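You operate a simulated robot arm through the tools that you are given. There is no shell and no other tool. Be economical: measure what you need, move in short steps, check, and stop when the job is done.

Carry out the task below with a simulated two-armed robot. There is one attempt and no reset: what you move stays moved.

## Task
Pour a gel to the volume on the cast sheet and let it set.
Fine: spout over the tray to pour and aside after, jar heat dial to Off, wait till the gel is cloudy, leave the tray still. Where these are worked on the way, their far stop is far enough and under half their travel is too little: spout.

The check looks at the end state, three seconds after you hand in, the way a careful person would. Anything else that was tipped, shoved, dropped, spilled or broken makes it a failure. Flat cloth is picked up by pressing the open fingertips on it (5 to 10 N) and closing them slowly along it; thin cloth reads only 2 to 8 mm in the jaws.

## Robot
Two 7-joint arms with fingered hands on one trunk, on a base that drives. Base frame: it is fixed to the floor where the robot stands at the start and does not move with it; the origin is under the middle of the robot, x ahead of it, y to its left, z up. Lengths are in m, angles in degrees, forces in N, time in s.
The left shoulder is at the start at [0.02, 0.123, 1.216], the right one opposite. Places, roughly: blue foot knob [0.6, 0.1, 0.9]; cast sheet [-3, 2.5, 0]; grey knob tray (16x8x7 cm) [0.8, 0.2, 1]; jar heat dial [1, 0.1, 1]; pour button [0.8, -0.1, 1]; red foot knob [1, 0.3, 0.9]; spout [0.8, 0, 1]. Payload 2.4 kg a hand.
Tool frame (each hand has its own): the origin (TCP) lies between the finger pads and is the grasp point; the fingertips stand 0.017 m ahead of it; z points along the fingers, y is the line along which they close. Largest opening 0.088 m; the body of the gripper starts 0.047 m behind the TCP. The gripper is a hand of 3 fingers: y runs from the thumb to the fingers, the wrist lies at [0, 0, -0.165] in the tool frame, and closing takes about 1.5 s.
Orientation is that of the tool frame in the base frame, as a unit quaternion [w, x, y, z]. With the fingers straight down and closing along the base's y, the tool's x points along the base's -x, its y along +y and its z along -z.

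## Interface
- The arms move only by the tool jog_arm. It takes "left_rows", "right_rows" or both (then of equal length, played together; a hand with none holds still); each is a list of rows, each an object of numbers (a shift or turn left out is 0, a gripper value left out holds the last): "ax", "ay", "az": the turn, a rotation vector about the tool's x, y, z in degrees; "tx", "ty", "tz": the shift along the tool's x, y, z in cm; "gripper": the opening, from 0 (shut) to 1 (fully open). In form: [{"ax": .., "ay": .., "az": .., "tx": .., "ty": .., "tz": .., "gripper": ..}, ...]. A call has 1 to 20 rows; each row shifts and turns the commanded pose from where the row before left it, along the tool's axes as they then stand. A row lasts 0.2 s, in which the tool goes at most 0.05 m and 8.6 degrees; a call with a longer step from one row to the next is refused whole, and so is a gripper value outside its range. A pose out of reach is approached as far as the arm can. The call stops where the force on the tool passes 40 N (or 10 N more than at its start, if that is more) or the arm is blocked; 0.2 s more then pass. The fingers move at their own pace (about 0.045 m/s each) and stop on an object; they squeeze with about 22 N. The grip force told is the motor's: it shows also when the fingers shut on nothing. Time passes only in rows, and 0.2 s behind the last, so rows that do not move let the fingers close. It gives the time, the measured TCP pose, the force on the tool (base axes), the opening and the grip force at its end, in the units of the frame above (readings bear some noise), with the torque about the TCP (base axes, N m) and any sound that the robot's microphone picked up, and new pictures: "pictures" is both (left out), scene, wrist or none (wrist: the cameras of the hands that moved).
- Cameras (640 x 400 px; columns grow to the right, rows downward): "scene" is now at [0.0652, -0.0021, 1.6847]; the picture's right is [-0.12, -0.99, 0.00], its down [-0.72, 0.09, -0.69] and it looks along [0.68, -0.08, -0.72] (base axes); focal length 278 px, centre (320, 200). "left" rides on the left gripper at [-0.052, 0.004, -0.066] in its tool frame; the picture's right is [-0.08, -1.00, 0.00], its down [0.78, -0.07, -0.62] and it looks along [0.62, -0.05, 0.78] (tool axes); focal length 243 px, centre (320, 200). "right" rides on the right gripper at [0.052, 0.004, -0.066] in its tool frame; the picture's right is [-0.08, 1.00, 0.00], its down [-0.78, -0.07, -0.62] and it looks along [-0.62, -0.05, 0.78] (tool axes); focal length 243 px, centre (320, 200). There is no depth. A picture from a camera that has moved, and an enlarged one, comes with that camera's place and axes in the base frame and with its lens. The place of the scene camera against the robot may be out by one fixed shift of up to 0.018 m in any direction.
- slide_trunk(by): slides the trunk up (or, below 0, down) by that many m; the arms and the scene camera ride with it, the base frame stays. It gives what a move gives, with no picture.
- roll_base(legs): drives the robot by 1 to 6 legs, each [ahead, left, turn to the left] in m, m and degrees, along the robot's own axes; the way and the turn of a leg run together, so that a leg with both is an arc; at most 1.5 m and 180 degrees a leg. The arms and the cameras ride along, it lands a little off, and it stops where it bumps. It gives what a move gives, and a new picture of the scene camera.
- preshape(shape, hand): the hand has 3 fingers and takes this shape, open, in about a second: jaw (thumb against the fingers, like two jaws); tri (thumb and two fingers); tip (a fingertip pinch); poke (one finger out to press); point (the index stretched); flat (the hand flat); cup (the hand cupped); fist (a fist). The gripper value then closes the fingers along that shape, each until it touches; the sizes above hold for jaw. It gives what a move gives, with no picture.
- head_to(pan, tilt): turns the head with the scene camera to pan (to the left, within 120 degrees either way) and tilt (down, from -29 to 69), counted from straight ahead of the robot. It gives what a move gives, and a new picture of the scene camera.
- zoom(camera, box): a new picture of the part [left, top, right, bottom] of that camera's present view, enlarged. It takes no simulated time.
- finish_job(): hands the job in; it is judged then, once.

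Work in short steps. Places have to be worked out from the pictures, the camera data and where the tool is seen: move nearer, look again, correct. Check each grasp and each placing, and mend what went wrong. You have 120 turns and 260 pictures in all, those below and enlarged ones among them. Open the grippers and draw the arms clear of the work before you hand the job in, unless the task says otherwise; then end with one line.

The tools are called after "Emit:" by a JSON object that holds its "op" and its "data". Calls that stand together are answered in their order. jog_arm: Moves the arms, as the interface text tells. Its arguments: {"type":"object","properties":{"left_rows":{"type":"array"},"right_rows":{"type":"array"},"pictures":{"type":"string","enum":["both","scene","wrist","none"]}},"required":[]} The other tools are called the same way: slide_trunk (by) slides the trunk up or down; preshape (shape, hand) gives the hand a shape; roll_base (legs) drives the base; head_to (pan, tilt) turns the head that bears the scene camera; zoom (camera, box) takes an enlarged picture of a part of a camera's view; finish_job () hands the job in.

At the start:

```text
time_s: 0.0
left_tool_pos: [0.3566, 0.1688, 1.3217]
left_tcp_rot: [0.0, 0.0, 1.0, 0.0]
left_contact_force: [-0.7, -0.8, 0.1]
left_moment: [-0.02, 0.0, 0.01]
left_width: 0.0877
left_grip_force: 0.1
left_shape: jaw
right_tool_pos: [0.2915, -0.1458, 1.3831]
right_tcp_rot: [-0.001, 0.0, 1.0, 0.0]
right_contact_force: [0.1, 0.7, 0.2]
right_moment: [-0.03, 0.04, -0.04]
right_width: 0.0883
right_grip_force: 0.1
right_shape: jaw
trunk travel left (down, up): [-0.43, 0.4]
robot x, y, heading: [0.0009, 0.0027, 0.1]
head pan, tilt: [-6.8, 46.4]
```

scene: 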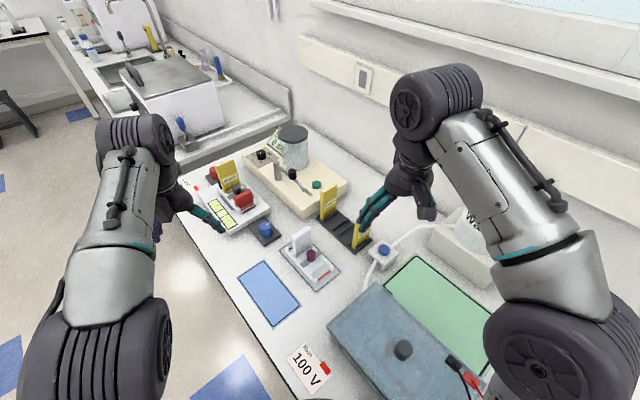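
right: 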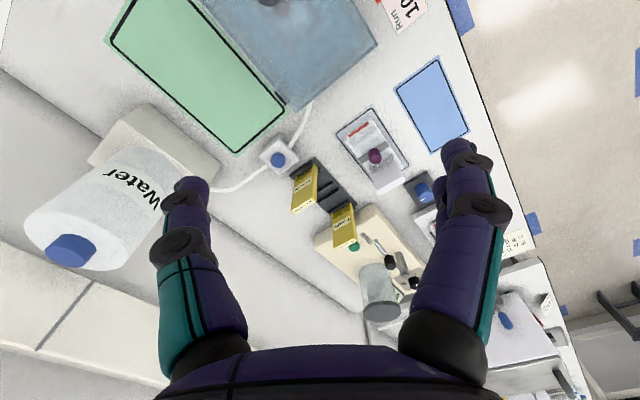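
left: 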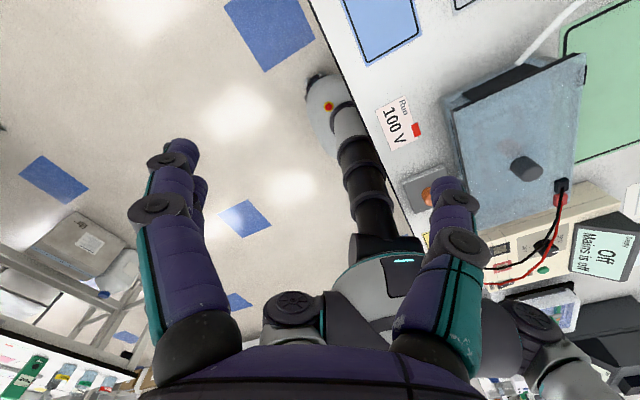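

The bench lies ahead with a cream pour station, the tray and a few knobs. I'll zoom in on the station to identify parts.

Emit:
{"op": "zoom", "data": {"camera": "scene", "box": [180, 110, 380, 235]}}

Emit:
{"op": "zoom", "data": {"camera": "scene", "box": [200, 200, 400, 325]}}

```text
3.20 times, centred on (280, 172) of scene
camera zoom: at [0.0652, -0.0021, 1.6847], right [-0.12, -0.99, 0.0], down [-0.72, 0.09, -0.69], along [0.68, -0.08, -0.72], focal length 888 px, centre (448, 288)
```

zoom: 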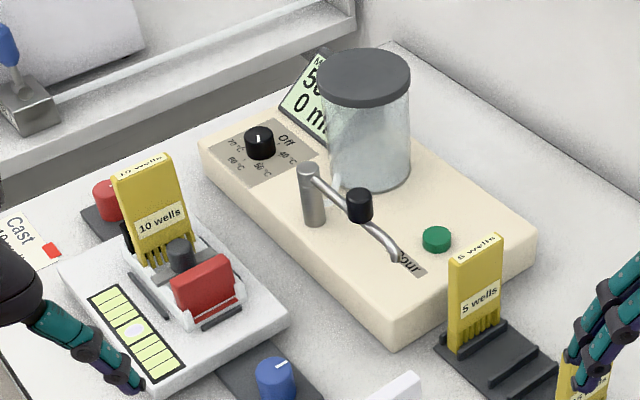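

```text
3.20 times, centred on (300, 262) of scene
camera zoom: at [0.0652, -0.0021, 1.6847], right [-0.12, -0.99, 0.0], down [-0.72, 0.09, -0.69], along [0.68, -0.08, -0.72], focal length 888 px, centre (384, 0)
```

zoom: 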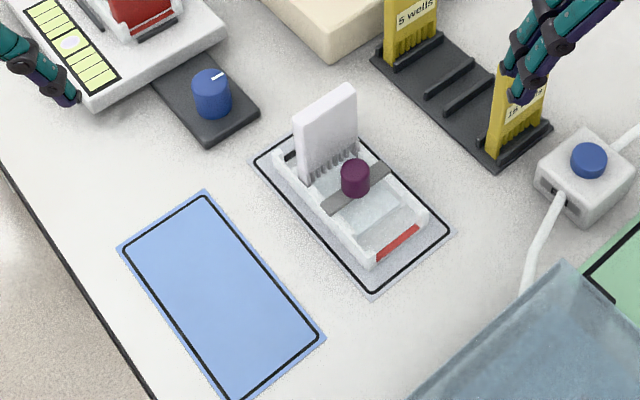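

The casting tray (grey knob) is on the stand with a bubble level. I'll read the card next to it and look around for the cast sheet.

Emit:
{"op": "zoom", "data": {"camera": "scene", "box": [170, 160, 250, 210]}}

Emit:
{"op": "zoom", "data": {"camera": "scene", "box": [250, 110, 330, 160]}}

Emit:
{"op": "head_to", "data": {"pan": 20, "tilt": 35}}

```text
8.00 times, centred on (210, 185) of scene
camera zoom: at [0.0652, -0.0021, 1.6847], right [-0.12, -0.99, 0.0], down [-0.72, 0.09, -0.69], along [0.68, -0.08, -0.72], focal length 2221 px, centre (1200, 320)
```

zoom: 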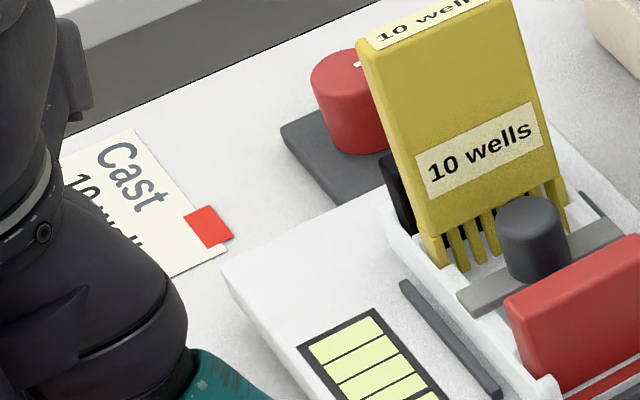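

```text
8.00 times, centred on (290, 135) of scene
camera zoom: at [0.0652, -0.0021, 1.6847], right [-0.12, -0.99, 0.0], down [-0.72, 0.09, -0.69], along [0.68, -0.08, -0.72], focal length 2221 px, centre (560, 720)
```

zoom: 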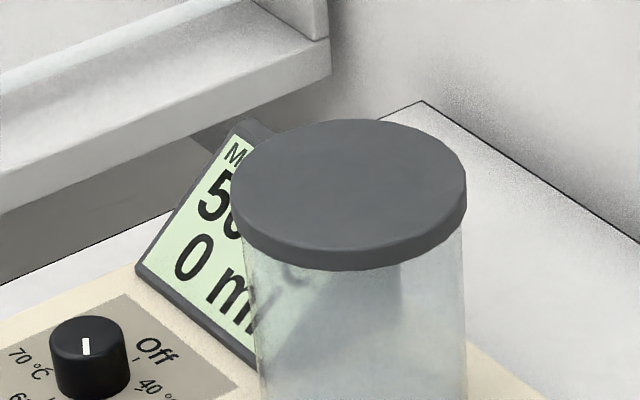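

```text
time_s: 0.9
left_tool_pos: [0.3567, 0.1678, 1.3199]
left_tcp_rot: [0.0, 0.001, 1.0, 0.001]
left_contact_force: [-0.5, 0.1, -0.3]
left_moment: [0.01, 0.01, -0.01]
left_width: 0.0879
left_grip_force: 0.1
left_shape: jaw
right_tool_pos: [0.2921, -0.1442, 1.3843]
right_tcp_rot: [0.0, 0.0, 1.0, -0.001]
right_contact_force: [0.1, -0.7, 0.6]
right_moment: [-0.02, 0.01, -0.01]
right_width: 0.088
right_grip_force: 0.1
right_shape: jaw
trunk travel left (down, up): [-0.43, 0.4]
robot x, y, heading: [0.0004, 0.0001, -0.1]
head pan, tilt: [20.0, 35.0]
camera scene: at [0.0684, 0.0375, 1.7014], right [0.34, -0.94, 0.0], down [-0.54, -0.2, -0.82], along [0.77, 0.28, -0.57], focal length 278 px, centre (320, 200)
```

scene: 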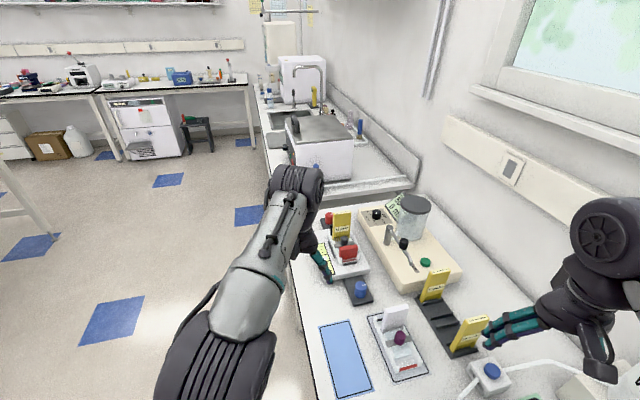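

I'll pull the left arm back to reveal the cast card, then read it.

Emit:
{"op": "jog_arm", "data": {"left_rows": [{"tx": 4, "ty": 3}, {"tx": 4, "ty": 3}, {"tx": 4, "ty": 3}, {"ty": 4}, {"ty": 4}], "pictures": "scene"}}

```text
time_s: 2.1
left_tool_pos: [0.2365, 0.3412, 1.3203]
left_tcp_rot: [0.0, 0.0, 1.0, 0.0]
left_contact_force: [0.1, -1.0, 0.5]
left_moment: [-0.04, -0.02, 0.0]
left_width: 0.0878
left_grip_force: 0.1
left_shape: jaw
right_tool_pos: [0.2917, -0.1436, 1.3843]
right_tcp_rot: [0.0, 0.0, 1.0, -0.001]
right_contact_force: [0.1, 0.3, -0.1]
right_moment: [0.0, -0.01, 0.01]
right_width: 0.0879
right_grip_force: 0.1
right_shape: jaw
trunk travel left (down, up): [-0.43, 0.4]
robot x, y, heading: [-0.0018, 0.0024, -0.1]
head pan, tilt: [20.0, 35.0]
camera scene: at [0.068, 0.0385, 1.7015], right [0.34, -0.94, 0.0], down [-0.54, -0.2, -0.82], along [0.77, 0.28, -0.57], focal length 278 px, centre (320, 200)
```

scene: 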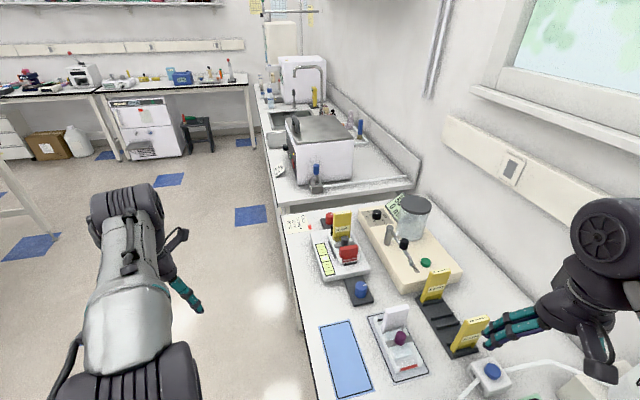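

The card is now visible; zoom in on it, the stand, and the station.

Emit:
{"op": "zoom", "data": {"camera": "scene", "box": [275, 205, 323, 235]}}

Emit:
{"op": "zoom", "data": {"camera": "scene", "box": [295, 190, 391, 310]}}

Emit:
{"op": "zoom", "data": {"camera": "scene", "box": [350, 190, 470, 300]}}

```text
13.33 times, centred on (299, 220) of scene
camera zoom: at [0.068, 0.0385, 1.7015], right [0.34, -0.94, 0.0], down [-0.54, -0.2, -0.82], along [0.77, 0.28, -0.57], focal length 3701 px, centre (600, -67)
```

zoom: 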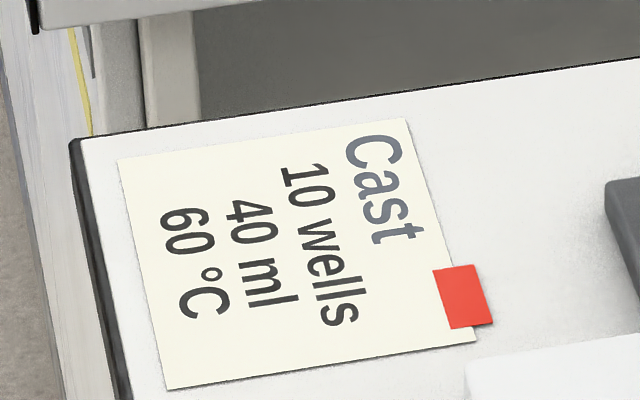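

```text
3.33 times, centred on (343, 250) of scene
camera zoom: at [0.068, 0.0385, 1.7015], right [0.34, -0.94, 0.0], down [-0.54, -0.2, -0.82], along [0.77, 0.28, -0.57], focal length 925 px, centre (243, 33)
```

zoom: 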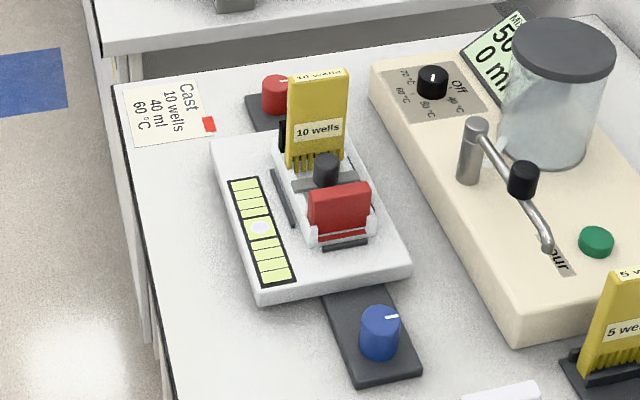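

```text
3.64 times, centred on (410, 245) of scene
camera zoom: at [0.068, 0.0385, 1.7015], right [0.34, -0.94, 0.0], down [-0.54, -0.2, -0.82], along [0.77, 0.28, -0.57], focal length 1010 px, centre (-7, 36)
```

zoom: 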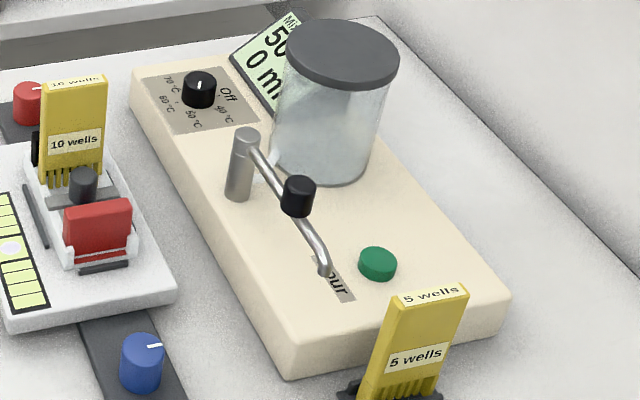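

The sheet reads: 10 wells, 40 ml, 60 °C. I'll glance back-left where the listed "cast sheet" place is, to rule out another sheet.

Emit:
{"op": "head_to", "data": {"pan": 120, "tilt": 25}}

```text
time_s: 3.9
left_tool_pos: [0.2359, 0.3405, 1.32]
left_tcp_rot: [0.0, 0.0, 1.0, 0.0]
left_contact_force: [-0.7, 0.3, 0.8]
left_moment: [0.02, -0.01, -0.04]
left_width: 0.0883
left_grip_force: 0.1
left_shape: jaw
right_tool_pos: [0.2914, -0.1452, 1.3836]
right_tcp_rot: [0.0, 0.0, 1.0, 0.0]
right_contact_force: [0.1, 0.3, 0.2]
right_moment: [-0.01, -0.01, 0.0]
right_width: 0.0881
right_grip_force: 0.0
right_shape: jaw
trunk travel left (down, up): [-0.43, 0.4]
robot x, y, heading: [-0.0003, 0.0011, 0.0]
head pan, tilt: [120.0, 25.0]
camera scene: at [-0.0605, 0.0874, 1.7173], right [0.87, 0.5, 0.0], down [0.21, -0.37, -0.91], along [-0.45, 0.79, -0.42], focal length 278 px, centre (320, 200)
```

scene: 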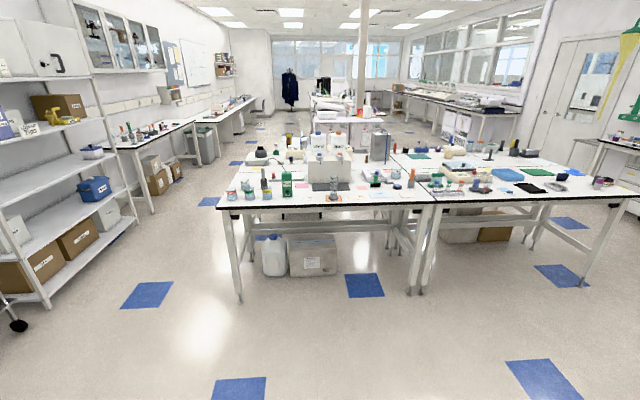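

Emit:
{"op": "zoom", "data": {"camera": "scene", "box": [130, 140, 330, 265]}}

Emit:
{"op": "head_to", "data": {"pan": 15, "tilt": 45}}

```text
3.20 times, centred on (230, 202) of scene
camera zoom: at [-0.0605, 0.0874, 1.7173], right [0.87, 0.5, 0.0], down [0.21, -0.37, -0.91], along [-0.45, 0.79, -0.42], focal length 888 px, centre (608, 192)
```

zoom: 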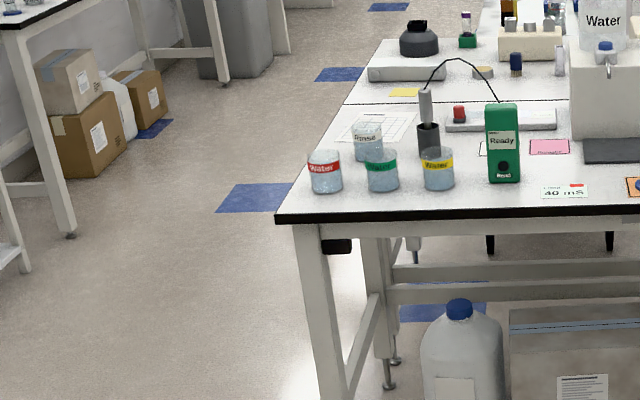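

```text
time_s: 5.7
left_tool_pos: [0.2366, 0.3398, 1.3203]
left_tcp_rot: [0.0, 0.0, 1.0, 0.0]
left_contact_force: [-0.6, -0.4, -0.2]
left_moment: [0.0, 0.02, 0.01]
left_width: 0.0882
left_grip_force: 0.1
left_shape: jaw
right_tool_pos: [0.2919, -0.1444, 1.3854]
right_tcp_rot: [0.0, -0.001, 1.0, 0.0]
right_contact_force: [-0.3, 0.3, 0.3]
right_moment: [0.0, 0.01, 0.0]
right_width: 0.088
right_grip_force: 0.2
right_shape: jaw
trunk travel left (down, up): [-0.43, 0.4]
robot x, y, heading: [-0.0009, 0.0008, 0.0]
head pan, tilt: [15.0, 45.0]
camera scene: at [0.064, 0.0287, 1.6867], right [0.26, -0.97, 0.0], down [-0.68, -0.18, -0.71], along [0.68, 0.18, -0.71], focal length 278 px, centre (320, 200)
```

scene: 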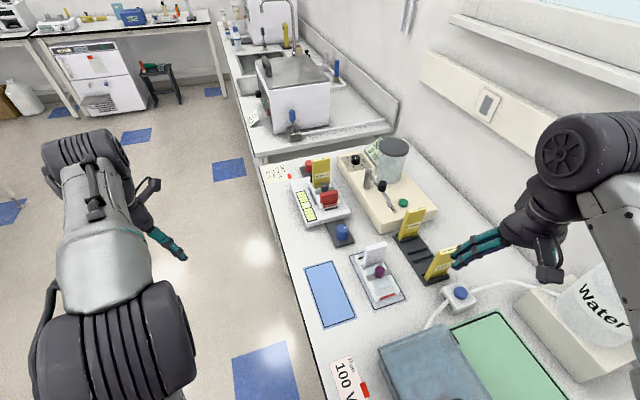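

No other sheet there; the Cast card on the bench is it (40 ml, 60 °C, 10 wells comb already in tray). The bench edge runs ~32° left of my x axis, so I'll drive along it, off the edge a bit, and turn to face the station.

Emit:
{"op": "roll_base", "data": {"legs": [[0.515, 0.46, 0], [0, 0, -58]]}}

Emit:
{"op": "head_to", "data": {"pan": 0, "tilt": 55}}

```text
time_s: 12.1
left_tool_pos: [0.9248, 0.4267, 1.3202]
left_tcp_rot: [0.0, 0.493, 0.87, 0.0]
left_contact_force: [-0.7, -0.8, 0.3]
left_moment: [-0.02, 0.03, 0.03]
left_width: 0.0879
left_grip_force: 0.0
left_shape: jaw
right_tool_pos: [0.5395, 0.1298, 1.3845]
right_tcp_rot: [0.001, 0.493, 0.87, 0.001]
right_contact_force: [-0.4, -0.6, -0.9]
right_moment: [-0.01, 0.0, 0.01]
right_width: 0.0878
right_grip_force: 0.0
right_shape: jaw
trunk travel left (down, up): [-0.43, 0.4]
robot x, y, heading: [0.5138, 0.4579, -59.1]
head pan, tilt: [15.0, 45.0]
camera scene: at [0.567, 0.423, 1.6867], right [-0.7, -0.72, 0.0], down [-0.51, 0.49, -0.71], along [0.51, -0.49, -0.71], focal length 278 px, centre (320, 200)
```

scene: 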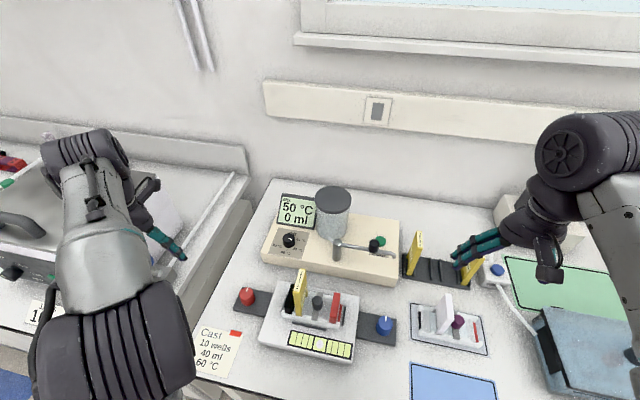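

```text
time_s: 12.8
left_tool_pos: [0.926, 0.4266, 1.3204]
left_tcp_rot: [-0.001, 0.493, 0.87, 0.0]
left_contact_force: [0.4, 0.6, -0.3]
left_moment: [-0.01, 0.01, 0.02]
left_width: 0.0879
left_grip_force: 0.1
left_shape: jaw
right_tool_pos: [0.539, 0.1297, 1.3833]
right_tcp_rot: [0.0, 0.493, 0.87, -0.001]
right_contact_force: [0.0, 0.1, -0.6]
right_moment: [0.03, 0.0, -0.01]
right_width: 0.0879
right_grip_force: 0.0
right_shape: jaw
trunk travel left (down, up): [-0.43, 0.4]
robot x, y, heading: [0.5141, 0.4534, -59.2]
head pan, tilt: [0.0, 55.0]
camera scene: at [0.5457, 0.4178, 1.6733], right [-0.86, -0.51, 0.0], down [-0.42, 0.7, -0.57], along [0.29, -0.49, -0.82], focal length 278 px, centre (320, 200)
```

scene: 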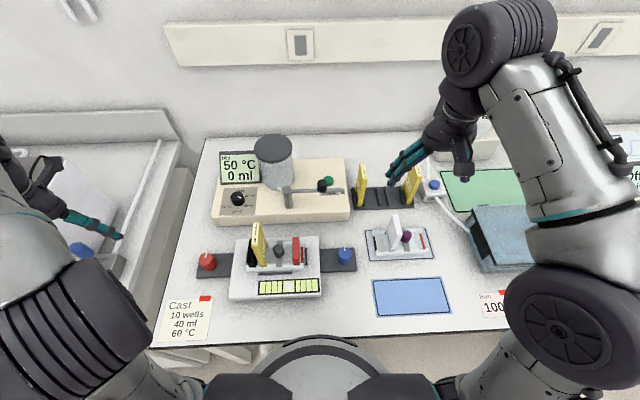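

The display reads 50 °C, 0 ml (sheet wants 60 °C). Zooming on the dial, display, and the bubble level.

Emit:
{"op": "zoom", "data": {"camera": "scene", "box": [205, 130, 365, 230]}}

Emit:
{"op": "zoom", "data": {"camera": "scene", "box": [190, 215, 366, 325]}}

```text
4.00 times, centred on (285, 180) of scene
camera zoom: at [0.5457, 0.4178, 1.6733], right [-0.86, -0.51, 0.0], down [-0.42, 0.7, -0.57], along [0.29, -0.49, -0.82], focal length 1110 px, centre (460, 280)
```

zoom: 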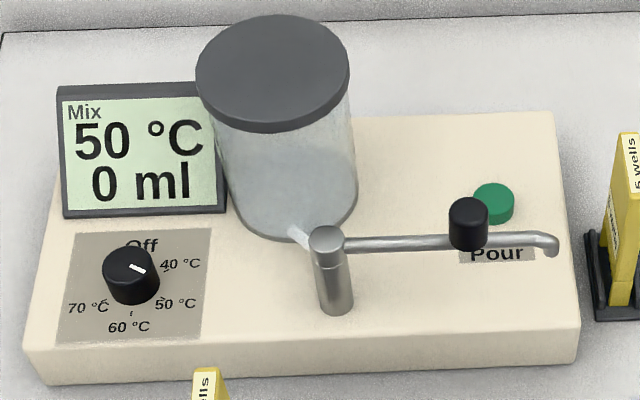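

```text
3.64 times, centred on (278, 270) of scene
camera zoom: at [0.5457, 0.4178, 1.6733], right [-0.86, -0.51, 0.0], down [-0.42, 0.7, -0.57], along [0.29, -0.49, -0.82], focal length 1010 px, centre (473, -54)
```

zoom: 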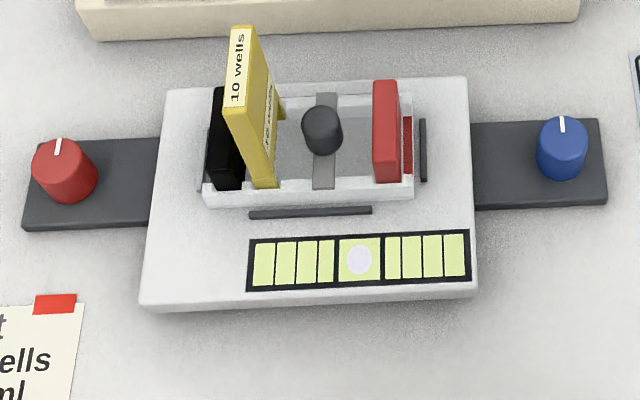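

Emit:
{"op": "zoom", "data": {"camera": "scene", "box": [216, 182, 264, 212]}}

Emit:
{"op": "roll_base", "data": {"legs": [[0.08, -0.02, 0]]}}

```text
13.33 times, centred on (240, 197) of scene
camera zoom: at [0.5457, 0.4178, 1.6733], right [-0.86, -0.51, 0.0], down [-0.42, 0.7, -0.57], along [0.29, -0.49, -0.82], focal length 3701 px, centre (1387, 240)
```

zoom: 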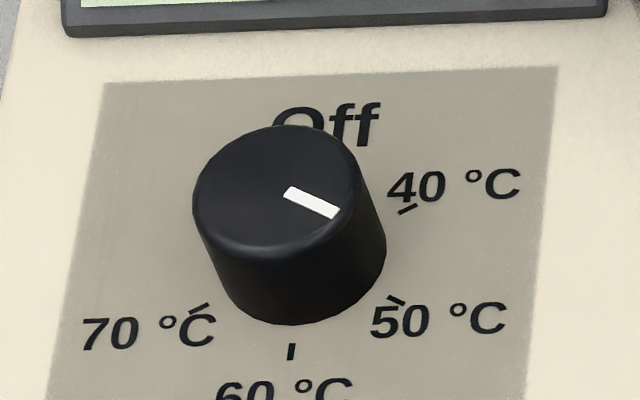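

```text
time_s: 13.9
left_tool_pos: [0.9491, 0.347, 1.3191]
left_tcp_rot: [-0.001, 0.493, 0.87, 0.001]
left_contact_force: [-0.1, -0.3, -0.5]
left_moment: [0.01, 0.01, 0.0]
left_width: 0.0878
left_grip_force: 0.1
left_shape: jaw
right_tool_pos: [0.5631, 0.0523, 1.3825]
right_tcp_rot: [0.0, 0.493, 0.87, 0.0]
right_contact_force: [0.2, 0.7, 0.3]
right_moment: [0.03, 0.01, 0.02]
right_width: 0.0877
right_grip_force: 0.0
right_shape: jaw
trunk travel left (down, up): [-0.43, 0.4]
robot x, y, heading: [0.5383, 0.3771, -59.3]
head pan, tilt: [0.0, 55.0]
camera scene: at [0.5688, 0.3386, 1.6732], right [-0.86, -0.51, 0.0], down [-0.42, 0.7, -0.57], along [0.29, -0.49, -0.82], focal length 278 px, centre (320, 200)
```

scene: 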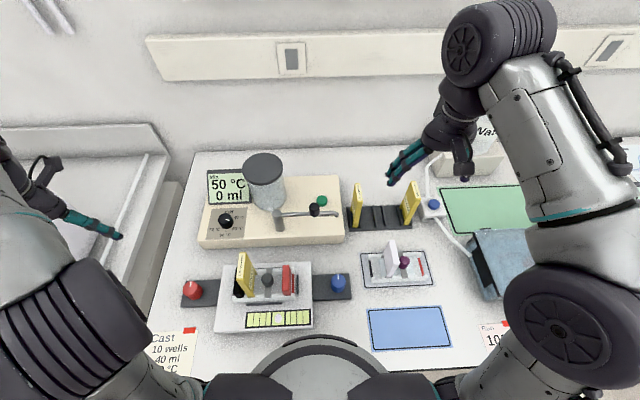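

The dial is set to 50 °C and the jar is at 50; the sheet calls for 60. I'll move closer and left so the dial is in the left hand's range and button in the right's.

Emit:
{"op": "roll_base", "data": {"legs": [[0, 0.1, 0], [0.06, 0, 0]]}}

```text
time_s: 15.6
left_tool_pos: [1.0459, 0.3757, 1.321]
left_tcp_rot: [0.001, 0.497, 0.868, -0.001]
left_contact_force: [0.9, -0.4, 0.0]
left_moment: [0.02, 0.01, 0.02]
left_width: 0.088
left_grip_force: 0.0
left_shape: jaw
right_tool_pos: [0.6569, 0.0829, 1.3861]
right_tcp_rot: [0.002, 0.497, 0.868, -0.001]
right_contact_force: [0.0, -0.6, -0.5]
right_moment: [-0.02, -0.04, 0.02]
right_width: 0.0879
right_grip_force: 0.0
right_shape: jaw
trunk travel left (down, up): [-0.43, 0.4]
robot x, y, heading: [0.6337, 0.4074, -59.6]
head pan, tilt: [0.0, 55.0]
stopped in leg 2: the robot was blocked; the commanded pose is now the measured one
camera scene: at [0.6665, 0.3735, 1.6735], right [-0.86, -0.51, 0.0], down [-0.42, 0.7, -0.58], along [0.29, -0.5, -0.82], focal length 278 px, centre (320, 200)
```

scene: 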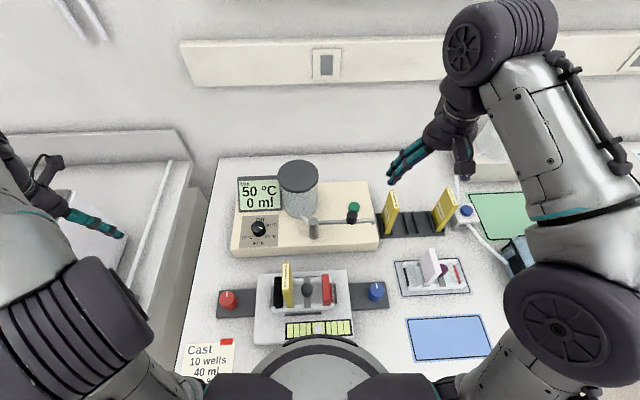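

Blocked lightly at the bench edge; that is close enough. Dial is at about 0.40 m forward, 0.16 m left of the axis; I move the left hand above it.

Emit:
{"op": "jog_arm", "data": {"left_rows": [{"tx": -3.4, "ty": -3.4}, {"tx": -3.4, "ty": -3.4}, {"tx": -3.4, "ty": -3.4}, {"tx": -3.4, "ty": -3.6}, {"tx": -2.8, "ty": -3.6}, {"tz": 4.5}, {"tz": 4.5}, {"tz": 4.5}]}}

```text
time_s: 17.4
left_tool_pos: [0.9877, 0.1655, 1.1889]
left_tcp_rot: [0.004, 0.48, 0.877, 0.003]
left_contact_force: [1.4, -0.9, 0.0]
left_moment: [0.08, 0.04, 0.01]
left_width: 0.0881
left_grip_force: 0.1
left_shape: jaw
left hand out of reach, approached as far as the arm can: row 5
right_tool_pos: [0.663, 0.0808, 1.3844]
right_tcp_rot: [0.007, 0.479, 0.878, 0.003]
right_contact_force: [0.4, -0.1, -0.6]
right_moment: [0.01, 0.06, 0.01]
right_width: 0.088
right_grip_force: 0.0
right_shape: jaw
trunk travel left (down, up): [-0.43, 0.4]
robot x, y, heading: [0.6425, 0.4053, -57.5]
head pan, tilt: [0.0, 55.0]
camera scene: at [0.6541, 0.3678, 1.6739], right [-0.84, -0.54, -0.01], down [-0.43, 0.69, -0.58], along [0.32, -0.48, -0.82], focal length 278 px, centre (320, 200)
camera left: at [1.0179, 0.1226, 1.2551], right [-0.79, -0.61, -0.01], down [-0.48, 0.62, 0.62], along [-0.37, 0.49, -0.79], focal length 243 px, centre (320, 200)
```

scene: 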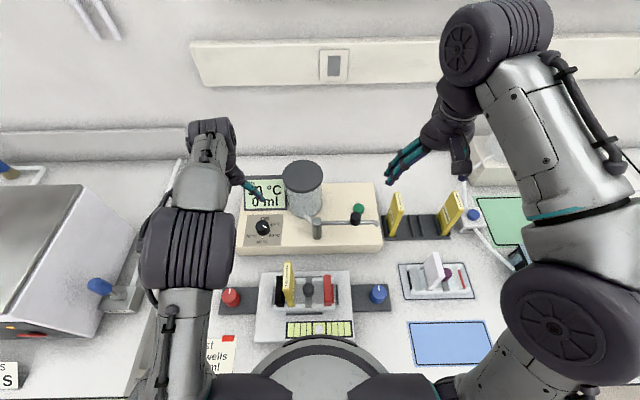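
left: 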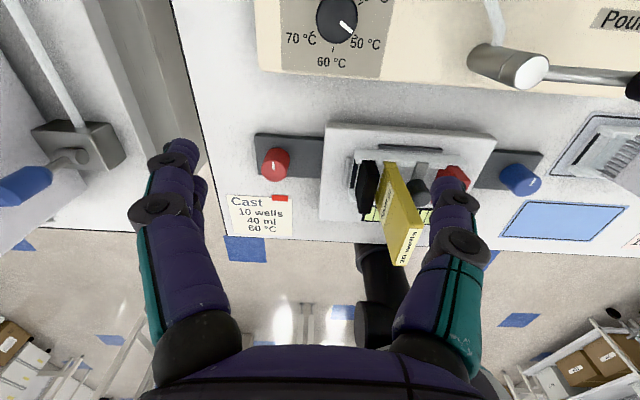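

The robot's base shifted slightly. From the wrist camera the dial is about (1.006, 0.119); I lower a bit and go 5 cm forward, checking with no further surprises.

Emit:
{"op": "jog_arm", "data": {"left_rows": [{"tz": 3}, {"tz": 3}, {"tx": -2.4, "ty": -0.5}, {"tx": -2.4, "ty": -0.5}, {}]}}

```text
time_s: 18.6
left_tool_pos: [0.9917, 0.1045, 1.1274]
left_tcp_rot: [0.002, 0.5, 0.866, 0.0]
left_contact_force: [0.0, 0.0, -0.5]
left_moment: [0.02, -0.03, 0.0]
left_width: 0.0876
left_grip_force: 0.0
left_shape: jaw
right_tool_pos: [0.6487, 0.0801, 1.3854]
right_tcp_rot: [0.005, 0.499, 0.866, -0.001]
right_contact_force: [0.4, -0.2, -0.6]
right_moment: [0.05, -0.03, -0.02]
right_width: 0.0878
right_grip_force: 0.1
right_shape: jaw
trunk travel left (down, up): [-0.43, 0.4]
robot x, y, heading: [0.6335, 0.4033, -59.7]
head pan, tilt: [0.0, 55.0]
camera scene: at [0.6591, 0.37, 1.6735], right [-0.86, -0.5, 0.0], down [-0.41, 0.71, -0.58], along [0.29, -0.5, -0.82], focal length 278 px, centre (320, 200)
camera left: at [1.0209, 0.0603, 1.1924], right [-0.82, -0.57, 0.0], down [-0.45, 0.64, 0.62], along [-0.35, 0.51, -0.79], focal length 243 px, centre (320, 200)
```

scene: 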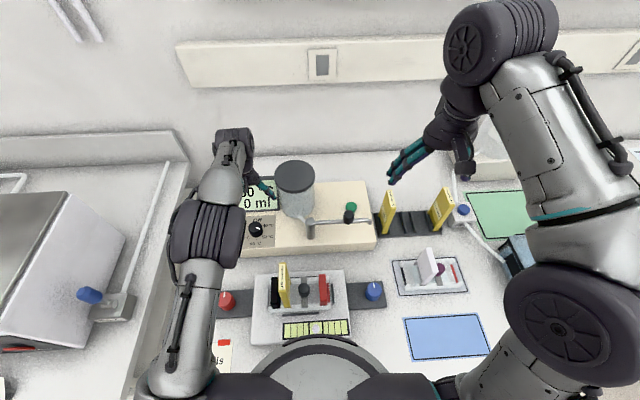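
left: 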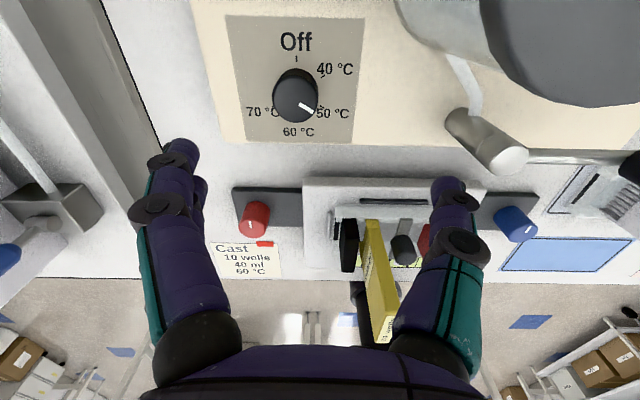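

Dial at about (1.009, 0.106). I shift 1.5 cm left, pre-rotate −20°, and descend part way.

Emit:
{"op": "jog_arm", "data": {"left_rows": [{"tx": -0.7, "ty": 1.5, "gripper": 0.8}, {"az": -7}, {"az": -7}, {"az": -6}, {"tz": 2.5}, {"tz": 2.5}, {}]}}

```text
time_s: 20.2
left_tool_pos: [1.0132, 0.115, 1.0822]
left_tcp_rot: [0.007, 0.33, 0.944, 0.0]
left_contact_force: [-1.0, 0.7, 0.9]
left_moment: [-0.05, -0.04, 0.0]
left_width: 0.0706
left_grip_force: 0.1
left_shape: jaw
right_tool_pos: [0.6521, 0.081, 1.3862]
right_tcp_rot: [0.008, 0.488, 0.873, 0.0]
right_contact_force: [-1.0, 0.9, -0.3]
right_moment: [-0.05, -0.01, 0.01]
right_width: 0.088
right_grip_force: 0.0
right_shape: jaw
trunk travel left (down, up): [-0.43, 0.4]
robot x, y, heading: [0.6432, 0.4005, -58.3]
head pan, tilt: [0.0, 55.0]
camera scene: at [0.6507, 0.3699, 1.6738], right [-0.85, -0.52, -0.01], down [-0.42, 0.69, -0.58], along [0.31, -0.49, -0.81], focal length 278 px, centre (320, 200)
camera left: at [1.0558, 0.0854, 1.1485], right [-0.55, -0.83, 0.0], down [-0.66, 0.44, 0.61], along [-0.51, 0.34, -0.79], focal length 243 px, centre (320, 200)
```

scene: 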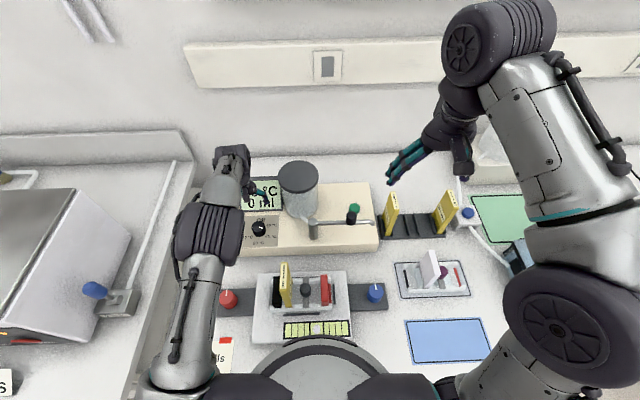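
left: 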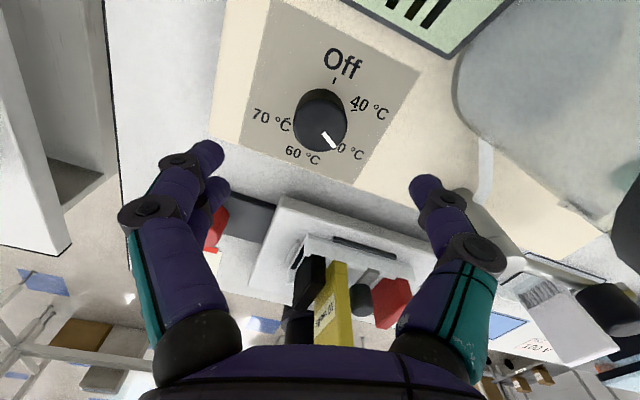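

The base seems to sway after each move; I wait a second with no motion to see whether it settles.

Emit:
{"op": "jog_arm", "data": {"left_rows": [{}, {}, {}, {}, {}], "pictures": "wrist"}}

```text
time_s: 21.4
left_tool_pos: [1.0181, 0.111, 1.0779]
left_tcp_rot: [0.001, 0.341, 0.94, -0.006]
left_contact_force: [-0.1, 0.5, 0.2]
left_moment: [-0.05, -0.01, 0.03]
left_width: 0.0703
left_grip_force: 0.0
left_shape: jaw
right_tool_pos: [0.6618, 0.0892, 1.388]
right_tcp_rot: [0.001, 0.499, 0.866, -0.007]
right_contact_force: [-0.7, -0.1, -0.6]
right_moment: [0.01, 0.01, -0.01]
right_width: 0.0879
right_grip_force: 0.0
right_shape: jaw
trunk travel left (down, up): [-0.43, 0.4]
robot x, y, heading: [0.6358, 0.4011, -60.3]
head pan, tilt: [0.0, 55.0]
camera left: at [1.0619, 0.0816, 1.1433], right [-0.57, -0.82, 0.01], down [-0.64, 0.46, 0.62], along [-0.51, 0.35, -0.79], focal length 243 px, centre (320, 200)
```

left: 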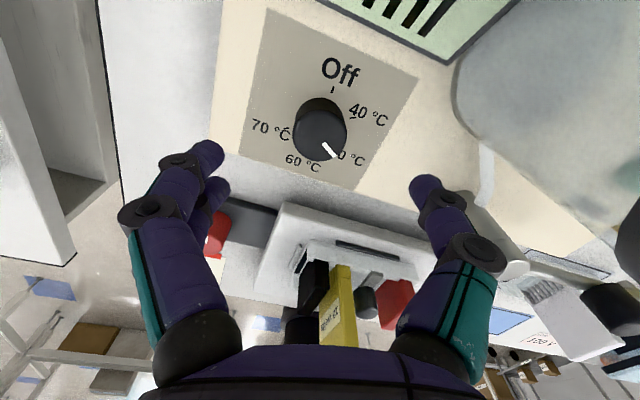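

The base keeps swaying, apparently from pressing on the bench. I raise the hand and back off 2 cm.

Emit:
{"op": "jog_arm", "data": {"left_rows": [{"tz": -4}, {"tz": -3}], "pictures": "none"}}

Emit:
{"op": "roll_base", "data": {"legs": [[-0.02, 0, 0]]}}

Emit:
{"op": "jog_arm", "data": {"left_rows": [{}, {}, {}, {}, {}], "pictures": "none"}}

Emit:
{"op": "jog_arm", "data": {"left_rows": [{}, {}, {}], "pictures": "wrist"}}

```text
time_s: 22.0
left_tool_pos: [1.0251, 0.1249, 1.1503]
left_tcp_rot: [0.003, 0.332, 0.943, -0.006]
left_contact_force: [0.4, -0.2, 0.0]
left_moment: [0.01, -0.04, 0.0]
left_width: 0.0706
left_grip_force: 0.1
left_shape: jaw
right_tool_pos: [0.6688, 0.0925, 1.3878]
right_tcp_rot: [0.005, 0.49, 0.872, -0.006]
right_contact_force: [-0.1, 0.2, 0.0]
right_moment: [0.03, -0.01, 0.03]
right_width: 0.0879
right_grip_force: 0.0
right_shape: jaw
trunk travel left (down, up): [-0.43, 0.4]
robot x, y, heading: [0.6395, 0.399, -58.5]
head pan, tilt: [0.0, 55.0]
```

```text
time_s: 22.8
left_tool_pos: [1.0143, 0.1235, 1.1458]
left_tcp_rot: [0.0, 0.332, 0.943, 0.001]
left_contact_force: [-0.2, -0.2, -0.7]
left_moment: [0.01, 0.0, 0.01]
left_width: 0.0706
left_grip_force: 0.0
left_shape: jaw
right_tool_pos: [0.657, 0.0889, 1.3838]
right_tcp_rot: [0.002, 0.489, 0.872, 0.0]
right_contact_force: [0.1, -0.2, 0.0]
right_moment: [0.01, 0.02, -0.02]
right_width: 0.0881
right_grip_force: 0.0
right_shape: jaw
trunk travel left (down, up): [-0.43, 0.4]
robot x, y, heading: [0.628, 0.4183, -58.8]
head pan, tilt: [0.0, 55.0]
camera scene: at [0.6612, 0.3764, 1.6732], right [-0.85, -0.52, 0.0], down [-0.43, 0.7, -0.57], along [0.3, -0.49, -0.82], focal length 278 px, centre (320, 200)
```

scene: 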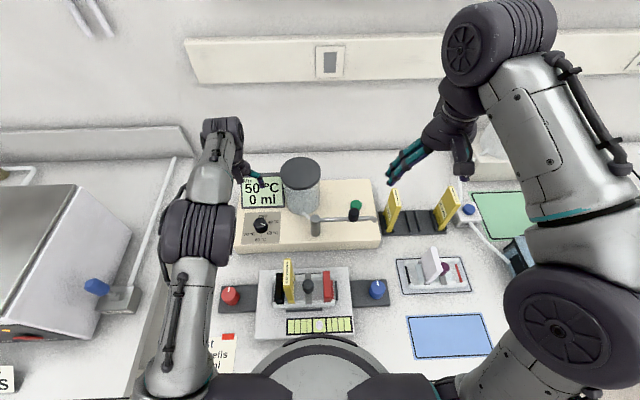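

```text
time_s: 24.0
left_tool_pos: [1.0155, 0.1247, 1.1452]
left_tcp_rot: [-0.001, 0.332, 0.943, 0.0]
left_contact_force: [-0.2, 1.1, -0.2]
left_moment: [0.0, 0.0, -0.02]
left_width: 0.0703
left_grip_force: 0.1
left_shape: jaw
right_tool_pos: [0.6575, 0.0901, 1.3842]
right_tcp_rot: [0.001, 0.489, 0.872, 0.0]
right_contact_force: [0.2, 0.5, 0.1]
right_moment: [0.0, 0.01, 0.01]
right_width: 0.0881
right_grip_force: 0.1
right_shape: jaw
trunk travel left (down, up): [-0.43, 0.4]
robot x, y, heading: [0.6295, 0.4137, -58.8]
head pan, tilt: [0.0, 55.0]
```

```text
time_s: 24.8
left_tool_pos: [1.0144, 0.1246, 1.147]
left_tcp_rot: [-0.001, 0.331, 0.944, 0.0]
left_contact_force: [-0.1, 0.0, -0.2]
left_moment: [0.0, -0.02, 0.0]
left_width: 0.0707
left_grip_force: 0.1
left_shape: jaw
right_tool_pos: [0.6577, 0.091, 1.3835]
right_tcp_rot: [0.001, 0.49, 0.872, 0.0]
right_contact_force: [0.2, 1.0, -0.1]
right_moment: [0.02, -0.01, -0.01]
right_width: 0.0879
right_grip_force: 0.1
right_shape: jaw
trunk travel left (down, up): [-0.43, 0.4]
robot x, y, heading: [0.63, 0.4112, -58.8]
head pan, tilt: [0.0, 55.0]
camera left: at [1.0583, 0.0946, 1.2113], right [-0.56, -0.83, 0.0], down [-0.65, 0.44, 0.62], along [-0.52, 0.35, -0.78], focal length 243 px, centre (320, 200)
```

left: 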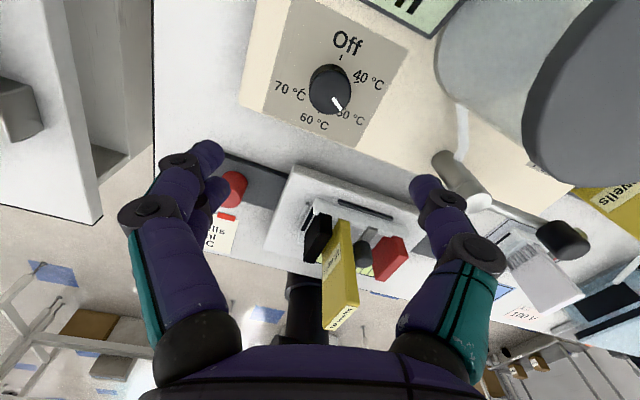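

Stable now. Dial at ~(1.016, 0.115); I correct by 1 cm and lower toward it.

Emit:
{"op": "jog_arm", "data": {"left_rows": [{"tx": -0.7, "ty": -0.65}, {"tz": 3.5}, {"tz": 3.5}, {"tz": 3}, {}]}}

```text
time_s: 26.0
left_tool_pos: [1.0164, 0.1168, 1.0465]
left_tcp_rot: [0.0, 0.332, 0.943, 0.001]
left_contact_force: [0.9, -0.1, 0.3]
left_moment: [0.02, -0.02, -0.01]
left_width: 0.0706
left_grip_force: 0.0
left_shape: jaw
right_tool_pos: [0.6584, 0.091, 1.3851]
right_tcp_rot: [0.001, 0.49, 0.872, 0.0]
right_contact_force: [0.0, -0.3, 1.0]
right_moment: [-0.02, -0.02, 0.02]
right_width: 0.0879
right_grip_force: 0.0
right_shape: jaw
trunk travel left (down, up): [-0.43, 0.4]
robot x, y, heading: [0.6303, 0.4162, -58.6]
head pan, tilt: [0.0, 55.0]
camera scene: at [0.6626, 0.3775, 1.6732], right [-0.85, -0.52, 0.0], down [-0.43, 0.7, -0.57], along [0.3, -0.49, -0.82], focal length 278 px, centre (320, 200)
camera left: at [1.059, 0.0858, 1.1119], right [-0.56, -0.83, 0.0], down [-0.65, 0.44, 0.62], along [-0.52, 0.35, -0.78], focal length 243 px, centre (320, 200)
```

scene: 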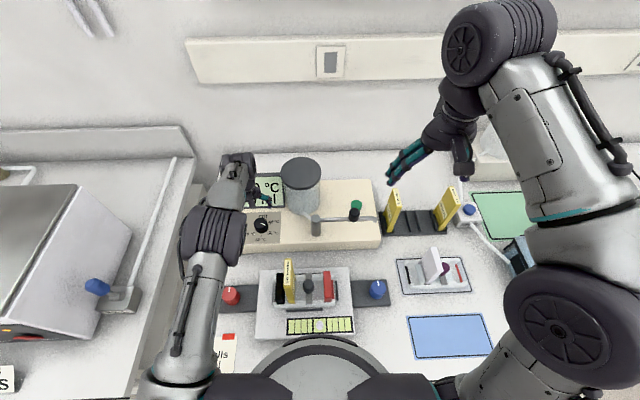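
left: 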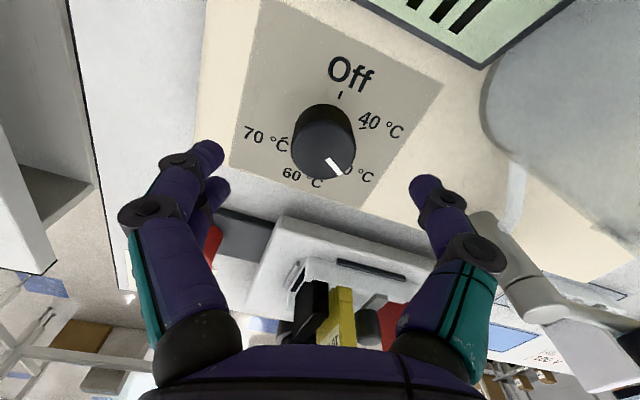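

Knob top ≈1.013 and base ≈0.977, well aligned under the fingers. I descend to TCP ≈1.003 and close.

Emit:
{"op": "jog_arm", "data": {"left_rows": [{"tz": 2.2}, {"tz": 2.1}, {"gripper": 0}, {"gripper": 0}, {"gripper": 0}, {"gripper": 0}, {"gripper": 0}]}}

```text
time_s: 27.6
left_tool_pos: [1.0156, 0.1143, 1.0046]
left_tcp_rot: [0.002, 0.332, 0.943, -0.001]
left_contact_force: [2.5, -6.0, 7.1]
left_moment: [0.08, -0.07, 0.05]
left_width: 0.0134
left_grip_force: 22.1
left_shape: jaw
right_tool_pos: [0.6582, 0.09, 1.3839]
right_tcp_rot: [0.001, 0.489, 0.872, 0.0]
right_contact_force: [-0.6, 0.8, 0.8]
right_moment: [0.0, -0.01, -0.01]
right_width: 0.0879
right_grip_force: 0.1
right_shape: jaw
trunk travel left (down, up): [-0.43, 0.4]
robot x, y, heading: [0.6307, 0.4169, -58.7]
head pan, tilt: [0.0, 55.0]
camera scene: at [0.6623, 0.3764, 1.6733], right [-0.85, -0.52, 0.0], down [-0.43, 0.7, -0.57], along [0.3, -0.49, -0.82], focal length 278 px, centre (320, 200)
camera left: at [1.0594, 0.0836, 1.0702], right [-0.56, -0.83, 0.0], down [-0.65, 0.44, 0.62], along [-0.51, 0.34, -0.79], focal length 243 px, centre (320, 200)
```

scene: 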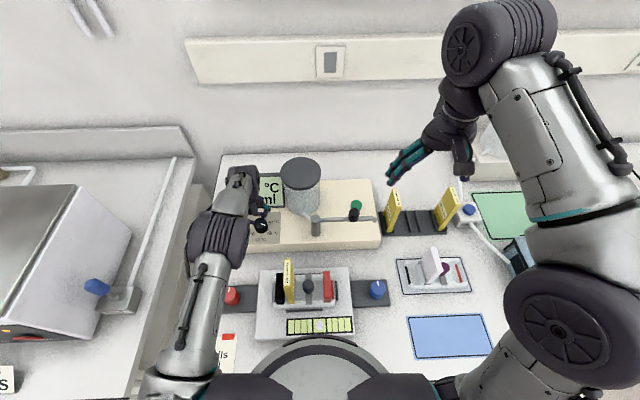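
left: 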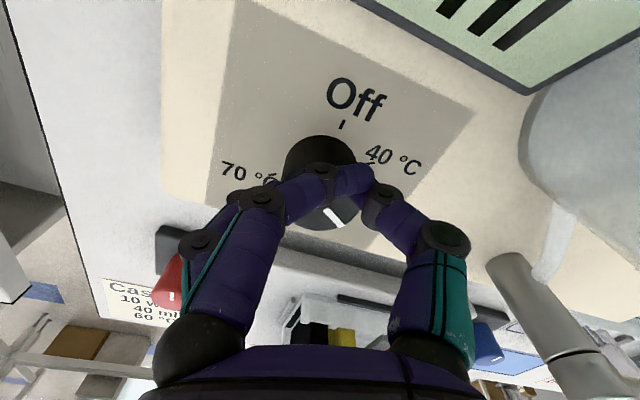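

The fingers closed on top of the knob. I reopen, then lower further by contact and look.

Emit:
{"op": "jog_arm", "data": {"left_rows": [{"tz": -1.5}, {"gripper": 0.85}, {}, {}, {}, {"tz": 1}], "pictures": "wrist"}}

```text
time_s: 29.0
left_tool_pos: [1.0159, 0.1156, 1.0087]
left_tcp_rot: [0.0, 0.331, 0.943, 0.0]
left_contact_force: [0.9, 0.1, 0.4]
left_moment: [-0.03, 0.04, 0.0]
left_width: 0.0749
left_grip_force: 0.0
left_shape: jaw
right_tool_pos: [0.6586, 0.0916, 1.3852]
right_tcp_rot: [0.0, 0.489, 0.872, -0.001]
right_contact_force: [0.1, 0.5, -0.7]
right_moment: [-0.02, -0.03, -0.03]
right_width: 0.0879
right_grip_force: 0.1
right_shape: jaw
trunk travel left (down, up): [-0.43, 0.4]
robot x, y, heading: [0.6278, 0.4102, -58.8]
head pan, tilt: [0.0, 55.0]
camera left: at [1.0588, 0.085, 1.0741], right [-0.56, -0.83, 0.0], down [-0.65, 0.44, 0.62], along [-0.52, 0.35, -0.78], focal length 243 px, centre (320, 200)
```

left: 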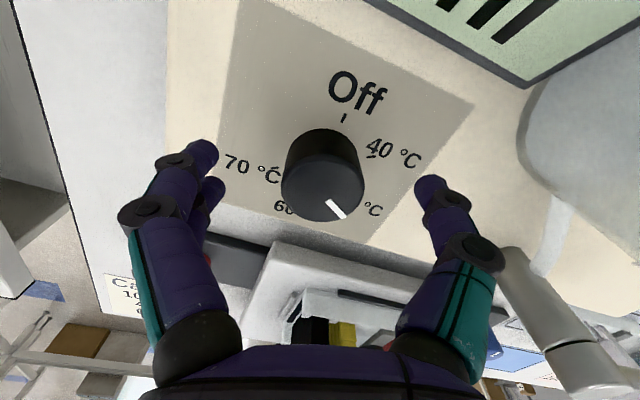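

Knob top seems near z≈1.0, base ≈0.972. I lower 1.4 cm further and close again.

Emit:
{"op": "jog_arm", "data": {"left_rows": [{"tz": 0.8}, {"tz": 0.7}, {}, {"gripper": 0}, {"gripper": 0}, {"gripper": 0}, {"gripper": 0}, {"gripper": 0}], "pictures": "wrist"}}

```text
time_s: 30.8
left_tool_pos: [1.0166, 0.1144, 0.9932]
left_tcp_rot: [0.001, 0.332, 0.943, -0.001]
left_contact_force: [4.0, -3.7, -1.4]
left_moment: [-0.06, -0.08, 0.04]
left_width: 0.0196
left_grip_force: 21.8
left_shape: jaw
right_tool_pos: [0.6588, 0.0902, 1.3842]
right_tcp_rot: [0.001, 0.489, 0.872, -0.001]
right_contact_force: [0.3, -0.6, -0.1]
right_moment: [0.01, 0.01, 0.0]
right_width: 0.0881
right_grip_force: 0.0
right_shape: jaw
trunk travel left (down, up): [-0.43, 0.4]
robot x, y, heading: [0.6291, 0.4141, -58.7]
head pan, tilt: [0.0, 55.0]
camera left: at [1.0602, 0.0846, 1.0584], right [-0.56, -0.83, 0.0], down [-0.65, 0.44, 0.62], along [-0.52, 0.34, -0.78], focal length 243 px, centre (320, 200)
```

left: 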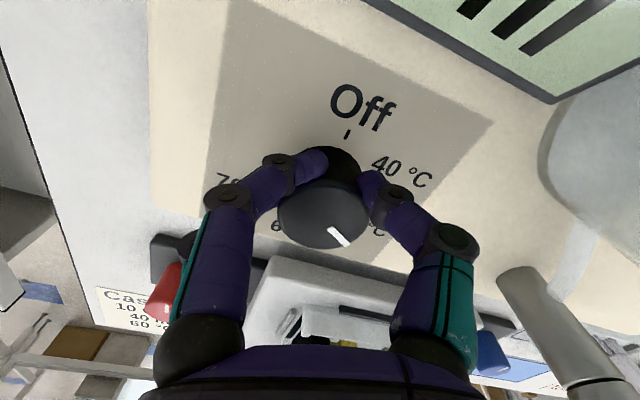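

The fingers caught the knob beyond its centre (chord 2 cm). I open, shift 1.1 cm toward the robot, and close again.

Emit:
{"op": "jog_arm", "data": {"left_rows": [{"gripper": 0.85}, {}, {}, {}, {}, {"tx": 1.1}, {}, {"gripper": 0}, {"gripper": 0}, {"gripper": 0}, {"gripper": 0}, {"gripper": 0}], "pictures": "wrist"}}

```text
time_s: 33.4
left_tool_pos: [1.007, 0.1217, 0.9925]
left_tcp_rot: [0.0, 0.332, 0.943, 0.0]
left_contact_force: [-0.4, 0.2, -0.9]
left_moment: [0.03, -0.01, -0.01]
left_width: 0.0297
left_grip_force: 22.4
left_shape: jaw
right_tool_pos: [0.6578, 0.0902, 1.3844]
right_tcp_rot: [0.0, 0.489, 0.872, -0.001]
right_contact_force: [0.5, 0.1, -0.2]
right_moment: [0.01, 0.03, 0.01]
right_width: 0.088
right_grip_force: 0.0
right_shape: jaw
trunk travel left (down, up): [-0.43, 0.4]
robot x, y, heading: [0.6317, 0.4155, -58.9]
head pan, tilt: [0.0, 55.0]
camera left: at [1.0505, 0.0922, 1.0586], right [-0.56, -0.83, 0.0], down [-0.65, 0.44, 0.62], along [-0.52, 0.35, -0.78], focal length 243 px, centre (320, 200)
```

left: 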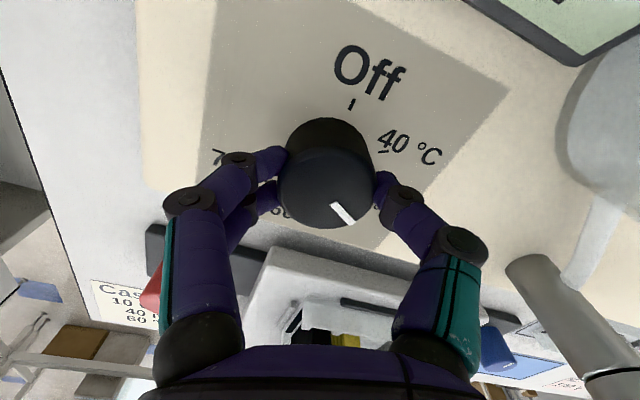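

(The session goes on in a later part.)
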